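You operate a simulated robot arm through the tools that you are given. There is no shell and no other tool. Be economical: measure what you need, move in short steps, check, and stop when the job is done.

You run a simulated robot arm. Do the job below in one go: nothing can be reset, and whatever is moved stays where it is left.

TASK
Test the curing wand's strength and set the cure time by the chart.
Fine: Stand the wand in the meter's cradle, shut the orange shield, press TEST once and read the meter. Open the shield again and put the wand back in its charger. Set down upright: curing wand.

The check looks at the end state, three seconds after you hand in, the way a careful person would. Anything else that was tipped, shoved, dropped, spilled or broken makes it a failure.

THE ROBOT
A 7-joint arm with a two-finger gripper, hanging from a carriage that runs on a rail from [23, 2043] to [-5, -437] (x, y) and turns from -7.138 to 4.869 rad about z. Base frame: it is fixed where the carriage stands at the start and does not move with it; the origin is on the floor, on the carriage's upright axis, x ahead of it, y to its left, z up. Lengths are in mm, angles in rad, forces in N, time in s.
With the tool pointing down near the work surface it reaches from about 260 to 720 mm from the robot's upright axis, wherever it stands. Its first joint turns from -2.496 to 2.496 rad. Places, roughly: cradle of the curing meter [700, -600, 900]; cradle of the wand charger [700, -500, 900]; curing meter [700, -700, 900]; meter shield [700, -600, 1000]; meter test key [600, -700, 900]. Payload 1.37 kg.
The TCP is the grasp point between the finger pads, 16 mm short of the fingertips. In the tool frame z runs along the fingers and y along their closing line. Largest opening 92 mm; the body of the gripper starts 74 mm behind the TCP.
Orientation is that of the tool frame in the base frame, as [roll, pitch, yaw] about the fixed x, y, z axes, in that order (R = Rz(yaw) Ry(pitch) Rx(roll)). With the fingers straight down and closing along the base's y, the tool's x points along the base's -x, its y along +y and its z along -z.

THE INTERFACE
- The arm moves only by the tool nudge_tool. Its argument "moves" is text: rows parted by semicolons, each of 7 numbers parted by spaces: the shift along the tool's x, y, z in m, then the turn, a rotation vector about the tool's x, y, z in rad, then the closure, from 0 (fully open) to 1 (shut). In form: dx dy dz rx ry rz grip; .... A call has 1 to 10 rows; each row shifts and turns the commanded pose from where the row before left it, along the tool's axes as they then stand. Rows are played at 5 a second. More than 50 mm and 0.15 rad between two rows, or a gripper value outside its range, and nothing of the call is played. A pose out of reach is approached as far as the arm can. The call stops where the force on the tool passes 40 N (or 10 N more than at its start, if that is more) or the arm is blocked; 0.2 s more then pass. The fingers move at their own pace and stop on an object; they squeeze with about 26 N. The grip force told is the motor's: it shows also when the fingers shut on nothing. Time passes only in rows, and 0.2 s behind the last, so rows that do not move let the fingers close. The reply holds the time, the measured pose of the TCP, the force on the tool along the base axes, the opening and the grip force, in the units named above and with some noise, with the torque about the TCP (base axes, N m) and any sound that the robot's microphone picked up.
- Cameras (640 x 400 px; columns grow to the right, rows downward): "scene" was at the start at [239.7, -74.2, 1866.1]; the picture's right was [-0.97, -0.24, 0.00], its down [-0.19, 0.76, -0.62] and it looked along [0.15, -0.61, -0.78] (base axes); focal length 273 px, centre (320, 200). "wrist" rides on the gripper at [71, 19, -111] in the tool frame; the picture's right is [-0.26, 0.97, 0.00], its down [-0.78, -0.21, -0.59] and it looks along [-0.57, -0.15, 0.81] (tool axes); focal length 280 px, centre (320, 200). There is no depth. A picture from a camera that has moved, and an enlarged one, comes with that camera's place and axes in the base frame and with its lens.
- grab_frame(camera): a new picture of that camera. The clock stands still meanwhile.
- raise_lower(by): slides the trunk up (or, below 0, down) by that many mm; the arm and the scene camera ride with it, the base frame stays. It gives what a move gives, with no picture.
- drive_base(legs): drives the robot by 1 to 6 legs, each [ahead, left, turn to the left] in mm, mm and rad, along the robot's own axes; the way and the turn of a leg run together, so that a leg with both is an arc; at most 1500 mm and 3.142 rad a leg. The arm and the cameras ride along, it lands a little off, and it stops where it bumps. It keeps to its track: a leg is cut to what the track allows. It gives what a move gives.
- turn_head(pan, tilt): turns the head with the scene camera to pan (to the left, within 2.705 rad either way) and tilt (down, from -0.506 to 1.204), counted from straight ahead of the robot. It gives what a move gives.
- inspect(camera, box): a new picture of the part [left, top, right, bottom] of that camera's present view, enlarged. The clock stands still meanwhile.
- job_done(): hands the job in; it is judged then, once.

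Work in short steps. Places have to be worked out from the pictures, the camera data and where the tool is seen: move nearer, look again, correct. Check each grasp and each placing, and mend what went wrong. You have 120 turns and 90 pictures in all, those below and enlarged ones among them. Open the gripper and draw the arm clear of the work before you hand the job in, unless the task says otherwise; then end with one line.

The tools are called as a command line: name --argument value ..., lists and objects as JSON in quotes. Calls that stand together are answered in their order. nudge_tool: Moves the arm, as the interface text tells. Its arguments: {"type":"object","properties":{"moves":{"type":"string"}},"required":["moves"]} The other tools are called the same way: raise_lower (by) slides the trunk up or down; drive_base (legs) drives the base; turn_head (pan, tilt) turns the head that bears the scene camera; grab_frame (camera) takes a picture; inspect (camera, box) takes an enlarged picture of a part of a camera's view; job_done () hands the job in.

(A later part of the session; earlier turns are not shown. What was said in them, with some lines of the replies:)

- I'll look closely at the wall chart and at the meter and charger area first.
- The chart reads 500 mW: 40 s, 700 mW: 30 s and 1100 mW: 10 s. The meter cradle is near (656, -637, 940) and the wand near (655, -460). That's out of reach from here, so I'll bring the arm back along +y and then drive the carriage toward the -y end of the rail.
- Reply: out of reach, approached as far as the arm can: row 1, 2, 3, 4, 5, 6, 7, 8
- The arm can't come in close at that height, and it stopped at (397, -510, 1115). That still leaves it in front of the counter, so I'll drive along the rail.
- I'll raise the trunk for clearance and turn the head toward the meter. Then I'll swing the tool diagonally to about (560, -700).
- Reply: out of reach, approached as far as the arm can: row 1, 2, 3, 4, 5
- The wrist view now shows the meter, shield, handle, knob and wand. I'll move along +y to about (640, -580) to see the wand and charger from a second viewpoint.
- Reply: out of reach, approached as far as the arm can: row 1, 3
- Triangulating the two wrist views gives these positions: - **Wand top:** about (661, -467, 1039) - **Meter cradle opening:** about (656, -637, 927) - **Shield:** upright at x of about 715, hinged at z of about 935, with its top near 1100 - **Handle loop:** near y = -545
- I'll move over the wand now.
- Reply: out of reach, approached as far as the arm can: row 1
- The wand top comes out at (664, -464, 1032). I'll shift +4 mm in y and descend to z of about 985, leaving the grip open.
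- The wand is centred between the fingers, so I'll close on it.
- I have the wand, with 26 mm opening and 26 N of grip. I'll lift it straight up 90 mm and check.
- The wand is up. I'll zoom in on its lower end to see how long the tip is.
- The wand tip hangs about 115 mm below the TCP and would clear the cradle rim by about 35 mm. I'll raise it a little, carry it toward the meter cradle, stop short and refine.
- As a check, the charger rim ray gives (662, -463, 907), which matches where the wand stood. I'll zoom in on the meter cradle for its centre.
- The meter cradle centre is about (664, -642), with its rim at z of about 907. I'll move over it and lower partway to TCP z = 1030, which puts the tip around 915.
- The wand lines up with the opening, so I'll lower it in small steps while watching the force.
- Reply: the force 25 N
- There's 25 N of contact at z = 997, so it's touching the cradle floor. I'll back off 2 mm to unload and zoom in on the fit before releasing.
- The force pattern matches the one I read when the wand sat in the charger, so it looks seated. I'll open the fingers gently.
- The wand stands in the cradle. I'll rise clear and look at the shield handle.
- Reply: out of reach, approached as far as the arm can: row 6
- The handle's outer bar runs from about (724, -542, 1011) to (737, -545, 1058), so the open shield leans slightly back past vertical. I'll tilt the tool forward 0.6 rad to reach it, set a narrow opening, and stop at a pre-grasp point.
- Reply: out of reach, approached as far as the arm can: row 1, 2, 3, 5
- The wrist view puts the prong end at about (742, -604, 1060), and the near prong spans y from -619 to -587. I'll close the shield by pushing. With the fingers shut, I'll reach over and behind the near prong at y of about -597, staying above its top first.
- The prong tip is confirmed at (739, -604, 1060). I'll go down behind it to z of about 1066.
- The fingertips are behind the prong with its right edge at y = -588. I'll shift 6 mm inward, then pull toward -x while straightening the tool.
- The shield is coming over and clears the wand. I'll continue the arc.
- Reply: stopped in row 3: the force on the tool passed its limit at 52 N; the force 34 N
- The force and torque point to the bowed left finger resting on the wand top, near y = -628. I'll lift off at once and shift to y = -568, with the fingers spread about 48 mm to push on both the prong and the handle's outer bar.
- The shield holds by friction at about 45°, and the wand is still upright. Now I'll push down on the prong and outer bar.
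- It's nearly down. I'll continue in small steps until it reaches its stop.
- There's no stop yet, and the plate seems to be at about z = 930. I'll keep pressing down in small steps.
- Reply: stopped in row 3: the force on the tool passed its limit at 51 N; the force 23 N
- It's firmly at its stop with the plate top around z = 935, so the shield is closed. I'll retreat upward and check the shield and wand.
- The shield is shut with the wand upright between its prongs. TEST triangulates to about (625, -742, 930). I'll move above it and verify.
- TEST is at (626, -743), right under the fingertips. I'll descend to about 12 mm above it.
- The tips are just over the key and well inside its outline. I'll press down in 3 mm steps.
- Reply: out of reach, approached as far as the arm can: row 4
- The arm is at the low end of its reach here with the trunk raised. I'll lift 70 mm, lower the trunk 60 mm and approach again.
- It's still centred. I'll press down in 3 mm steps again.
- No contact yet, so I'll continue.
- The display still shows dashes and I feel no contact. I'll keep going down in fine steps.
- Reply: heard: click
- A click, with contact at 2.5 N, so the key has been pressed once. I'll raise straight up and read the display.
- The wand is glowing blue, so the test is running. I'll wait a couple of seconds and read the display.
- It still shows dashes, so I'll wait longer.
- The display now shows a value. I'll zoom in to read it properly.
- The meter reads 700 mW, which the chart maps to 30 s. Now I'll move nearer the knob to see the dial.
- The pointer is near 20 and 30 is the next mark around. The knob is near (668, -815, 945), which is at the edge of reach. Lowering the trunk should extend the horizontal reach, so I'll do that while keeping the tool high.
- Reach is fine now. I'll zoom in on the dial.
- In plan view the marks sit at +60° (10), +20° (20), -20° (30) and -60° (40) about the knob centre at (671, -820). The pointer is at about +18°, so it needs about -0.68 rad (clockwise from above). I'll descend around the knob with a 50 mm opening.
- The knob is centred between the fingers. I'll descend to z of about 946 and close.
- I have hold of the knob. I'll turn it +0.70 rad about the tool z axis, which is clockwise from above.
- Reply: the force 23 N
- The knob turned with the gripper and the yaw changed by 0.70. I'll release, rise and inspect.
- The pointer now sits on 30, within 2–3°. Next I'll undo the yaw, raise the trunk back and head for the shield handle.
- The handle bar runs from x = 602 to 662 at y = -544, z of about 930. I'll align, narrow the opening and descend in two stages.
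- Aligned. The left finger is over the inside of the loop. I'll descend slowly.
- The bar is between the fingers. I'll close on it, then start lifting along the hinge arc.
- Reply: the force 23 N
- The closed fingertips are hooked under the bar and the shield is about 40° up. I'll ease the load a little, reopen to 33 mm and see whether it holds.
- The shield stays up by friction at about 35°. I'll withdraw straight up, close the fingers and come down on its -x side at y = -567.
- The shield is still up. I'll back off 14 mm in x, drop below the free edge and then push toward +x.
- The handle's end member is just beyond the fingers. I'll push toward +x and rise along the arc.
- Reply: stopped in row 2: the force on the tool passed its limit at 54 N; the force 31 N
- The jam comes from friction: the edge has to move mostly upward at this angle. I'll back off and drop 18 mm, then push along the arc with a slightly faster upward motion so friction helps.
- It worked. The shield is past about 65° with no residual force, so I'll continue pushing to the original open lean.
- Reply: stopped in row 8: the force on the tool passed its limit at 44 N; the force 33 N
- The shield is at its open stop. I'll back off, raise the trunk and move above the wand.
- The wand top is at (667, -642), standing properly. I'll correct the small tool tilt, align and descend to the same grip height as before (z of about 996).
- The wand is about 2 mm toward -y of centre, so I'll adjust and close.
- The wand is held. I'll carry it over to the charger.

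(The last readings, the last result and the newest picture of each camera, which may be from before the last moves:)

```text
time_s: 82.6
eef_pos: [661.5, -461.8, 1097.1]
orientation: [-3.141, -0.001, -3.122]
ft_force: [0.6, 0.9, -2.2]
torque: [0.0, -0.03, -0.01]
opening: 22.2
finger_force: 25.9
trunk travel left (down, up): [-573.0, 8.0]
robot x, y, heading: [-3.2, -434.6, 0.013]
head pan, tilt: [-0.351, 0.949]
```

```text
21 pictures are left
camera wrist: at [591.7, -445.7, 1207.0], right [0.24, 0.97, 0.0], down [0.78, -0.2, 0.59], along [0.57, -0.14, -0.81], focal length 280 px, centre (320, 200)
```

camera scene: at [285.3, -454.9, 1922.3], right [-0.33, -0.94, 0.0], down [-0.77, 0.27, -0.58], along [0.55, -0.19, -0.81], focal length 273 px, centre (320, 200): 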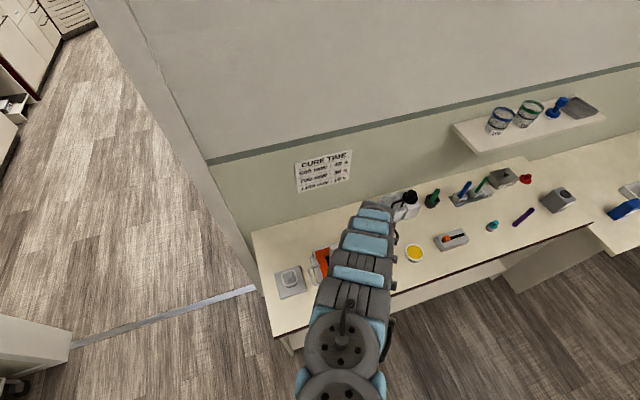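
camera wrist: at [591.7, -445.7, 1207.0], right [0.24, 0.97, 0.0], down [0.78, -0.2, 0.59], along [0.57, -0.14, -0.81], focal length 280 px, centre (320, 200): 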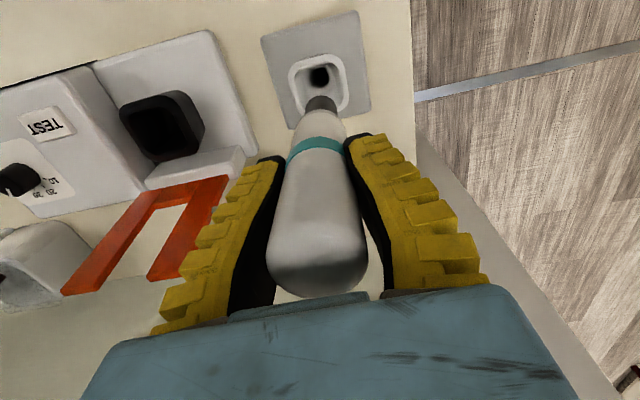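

The tip lines up with the charger socket. I'll lower in stages.

nudge_tool --moves "-0.001 -0.001 0.025 0 0 0 1;0 0 0.025 0 0 0 1;0 0 0.025 0 0 0 1;0 0 0.015 0 0 0 1;0 0 0.01 0 0 0 1;0 0 0.006 0 0 0 1;0 0 0 0 0 0 1"

grab_frame --camera "wrist"

```text
time_s: 84.2
eef_pos: [662.1, -464.0, 992.5]
orientation: [3.141, 0.0, -3.123]
ft_force: [-0.2, -1.1, -1.7]
torque: [-0.01, -0.01, 0.0]
opening: 22.0
finger_force: 25.4
trunk travel left (down, up): [-573.0, 8.0]
robot x, y, heading: [-5.2, -433.5, 0.016]
head pan, tilt: [-0.351, 0.949]
```

```text
20 pictures are left
camera wrist: at [591.9, -446.8, 1102.3], right [0.24, 0.97, 0.0], down [0.78, -0.2, 0.59], along [0.57, -0.14, -0.81], focal length 280 px, centre (320, 200)
```

wrist: 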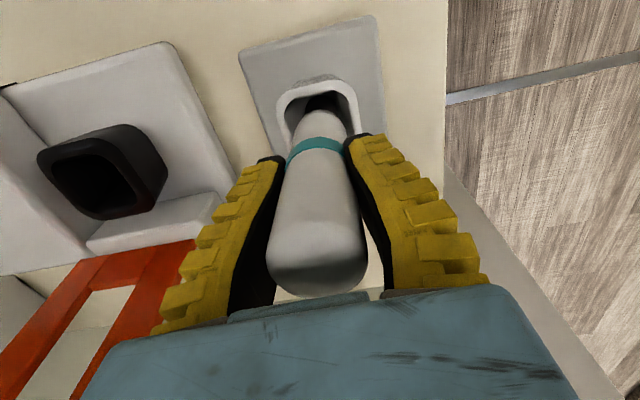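

It's inside the socket with no contact yet. I'll make fine downward steps until it touches.

nudge_tool --moves "0 0 0.003 0 0 0 1;0 0 0.003 0 0 0 1;0 0 0.002 0 0 0 1;0 0 0 0 0 0 1"

```text
time_s: 85.2
eef_pos: [661.4, -463.0, 984.9]
orientation: [-3.14, -0.001, -3.121]
ft_force: [0.0, -0.9, -1.4]
torque: [0.02, 0.03, 0.01]
opening: 21.9
finger_force: 26.0
trunk travel left (down, up): [-573.0, 8.0]
robot x, y, heading: [-4.1, -434.9, 0.015]
head pan, tilt: [-0.351, 0.949]
```

nudge_tool --moves "0 0 0.002 0 0 0 1;0 0 0.002 0 0 0 1;0 0 0.002 0 0 0 1;0 0 0 0 0 0 1"

grab_frame --camera "wrist"

```text
time_s: 86.2
eef_pos: [664.7, -463.0, 980.4]
orientation: [-3.141, -0.001, -3.124]
ft_force: [-2.5, 0.5, 11.4]
torque: [0.02, 0.37, -0.03]
opening: 24.3
finger_force: 25.5
trunk travel left (down, up): [-573.0, 8.0]
robot x, y, heading: [-6.8, -432.9, 0.02]
head pan, tilt: [-0.351, 0.949]
```

```text
19 pictures are left
camera wrist: at [593.0, -447.0, 1089.9], right [0.24, 0.97, 0.0], down [0.78, -0.2, 0.59], along [0.57, -0.14, -0.81], focal length 280 px, centre (320, 200)
```

wrist: 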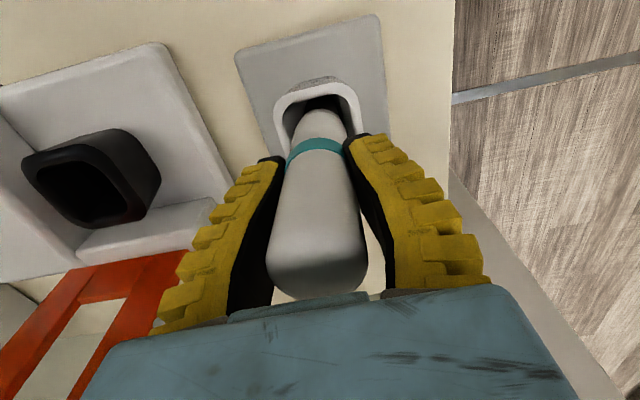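

It's seated, with 11 N of contact. I'll release gently.

nudge_tool --moves "0 0 0 0 0 0 0.75;0 0 0 0 0 0 0.6;0 0 0 0 0 0 0.3;0 0 0 0 0 0 0.3;0 0 0 0 0 0 0.3"

grab_frame --camera "wrist"

```text
time_s: 87.4
eef_pos: [661.5, -464.9, 979.2]
orientation: [-3.141, 0.0, -3.123]
ft_force: [0.2, 0.3, -0.3]
torque: [-0.02, 0.0, -0.02]
opening: 66.7
finger_force: 1.6
trunk travel left (down, up): [-573.0, 8.0]
robot x, y, heading: [-4.8, -436.0, 0.016]
head pan, tilt: [-0.351, 0.949]
```

```text
18 pictures are left
camera wrist: at [592.1, -447.2, 1089.1], right [0.24, 0.97, 0.0], down [0.78, -0.2, 0.59], along [0.57, -0.14, -0.81], focal length 280 px, centre (320, 200)
```

wrist: 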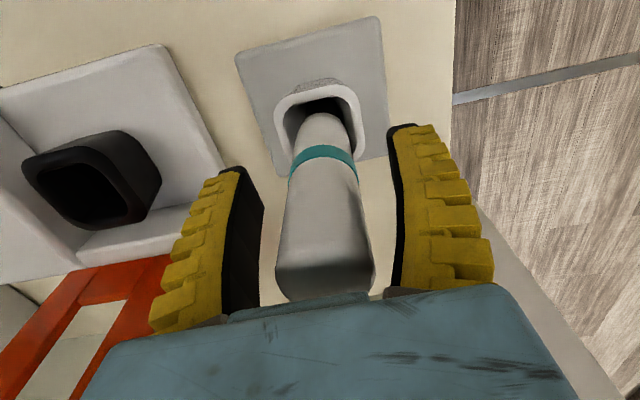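

The wand stands in the charger. I'll rise clear and check everything.

nudge_tool --moves "0 0 -0.03 0 0 0 0.2;0 0 -0.04 0 0 0 0.2;0 0 -0.04 0 0 0 0.2;0 0 -0.03 0 0 0 0;0 0 0 0 0 0 0"

grab_frame --camera "wrist"

grab_frame --camera "scene"

```text
time_s: 88.6
eef_pos: [661.1, -464.2, 1117.8]
orientation: [-3.14, -0.001, -3.122]
ft_force: [-0.1, -0.2, 0.3]
torque: [0.01, -0.01, 0.04]
opening: 92.0
finger_force: 0.0
trunk travel left (down, up): [-573.0, 8.0]
robot x, y, heading: [-5.5, -433.8, 0.015]
head pan, tilt: [-0.351, 0.949]
```

```text
17 pictures are left
camera wrist: at [591.1, -447.6, 1227.3], right [0.24, 0.97, 0.0], down [0.78, -0.2, 0.59], along [0.57, -0.14, -0.81], focal length 280 px, centre (320, 200)
```

wrist: 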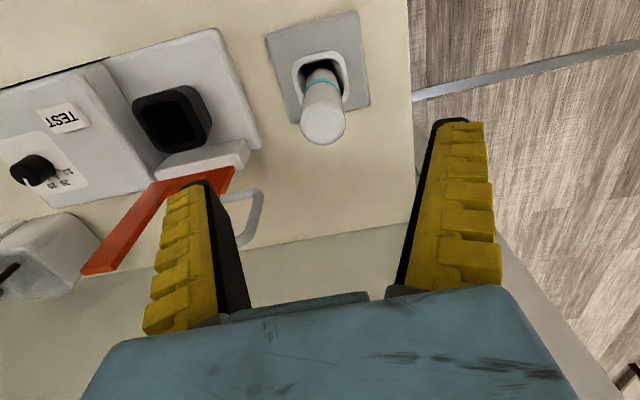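

```text
16 pictures are left
camera scene: at [285.4, -454.8, 1917.3], right [-0.33, -0.94, 0.0], down [-0.77, 0.27, -0.58], along [0.55, -0.19, -0.81], focal length 273 px, centre (320, 200)
```

scene: 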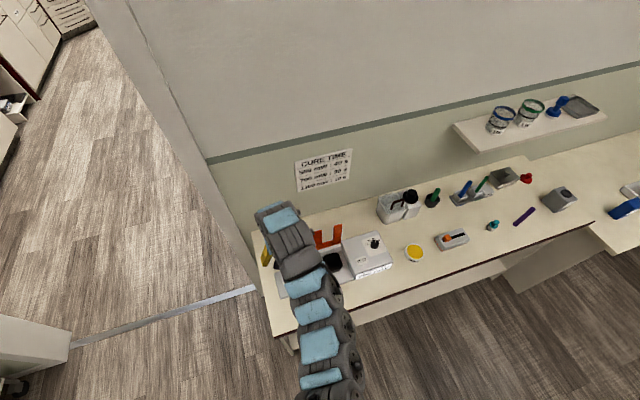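

The wand is in the charger, the shield is open and the cradle is empty. I'll drive the robot 300 mm to the left to draw the arm clear, then inspect the knob, shield and wand.

drive_base --legs '[[0, 300, 0]]'

turn_head --pan -0.9 --tilt 0.9

grab_frame --camera "scene"

```text
time_s: 90.7
eef_pos: [664.0, -166.2, 1116.7]
orientation: [-3.141, -0.001, -3.125]
ft_force: [0.4, -0.9, -0.5]
torque: [0.0, 0.0, 0.02]
opening: 91.9
finger_force: 0.0
trunk travel left (down, up): [-573.0, 8.0]
robot x, y, heading: [0.1, -130.4, 0.011]
head pan, tilt: [-0.351, 0.949]
```

```text
time_s: 91.6
eef_pos: [664.9, -166.3, 1117.3]
orientation: [-3.141, 0.0, -3.124]
ft_force: [-0.3, -0.4, -0.5]
torque: [0.04, 0.01, -0.05]
opening: 91.8
finger_force: 0.0
trunk travel left (down, up): [-573.0, 8.0]
robot x, y, heading: [-3.2, -130.4, 0.009]
head pan, tilt: [-0.901, 0.901]
```

```text
15 pictures are left
camera scene: at [267.7, -189.9, 1920.9], right [-0.78, -0.63, 0.0], down [-0.49, 0.61, -0.62], along [0.39, -0.48, -0.78], focal length 273 px, centre (320, 200)
```

scene: 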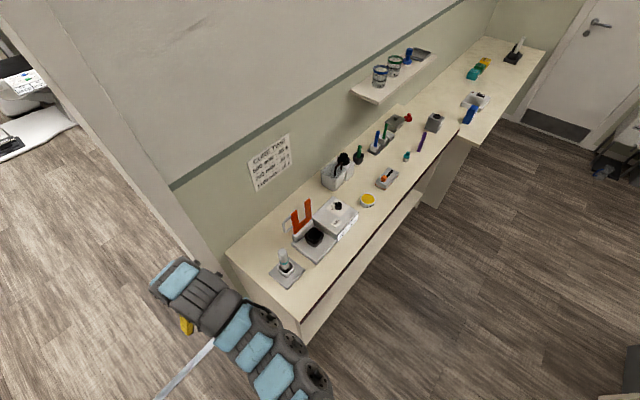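

inspect --camera "scene" --box '[260, 180, 388, 290]'

inspect --camera "scene" --box '[314, 190, 370, 225]'

```text
3.64 times, centred on (324, 235) of scene
camera zoom: at [267.7, -189.9, 1920.9], right [-0.78, -0.63, 0.0], down [-0.49, 0.61, -0.62], along [0.39, -0.48, -0.78], focal length 992 px, centre (306, 73)
```

zoom: 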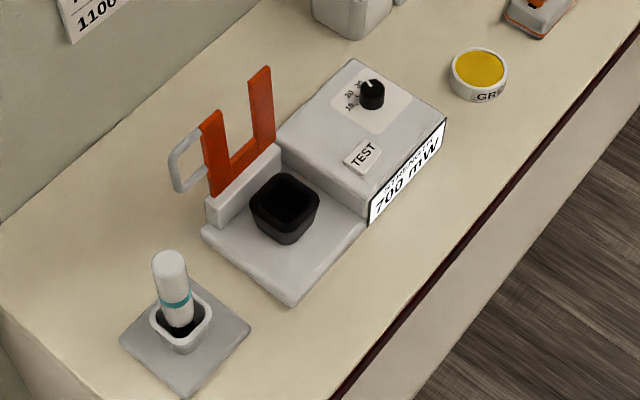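

```text
11.43 times, centred on (342, 208) of scene
camera zoom: at [267.7, -189.9, 1920.9], right [-0.78, -0.63, 0.0], down [-0.49, 0.61, -0.62], along [0.39, -0.48, -0.78], focal length 3117 px, centre (69, 114)
```

zoom: 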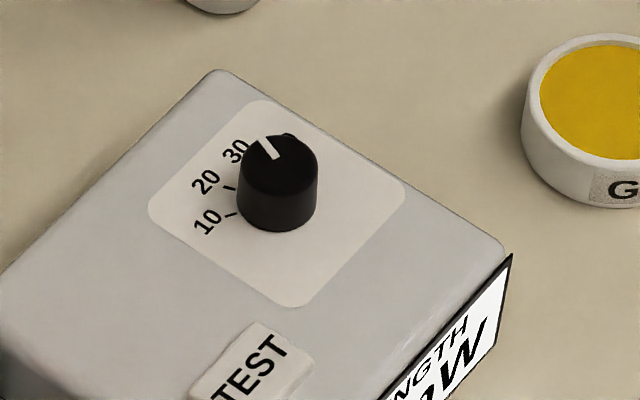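

The final check shows:
- **Wand:** upright in its charger.
- **Shield:** open.
- **Meter:** reading 700 mW.
- **Knob:** on 30, within about 3°.
- **Arm:** open and clear of the work, with nothing else disturbed.

I'm handing the job in.

job_done

```text
The job is handed in.
```

The wand tested at 700 mW, so I set the cure time to 30 s by the chart; the shield is open again and the wand is standing upright in its charger.
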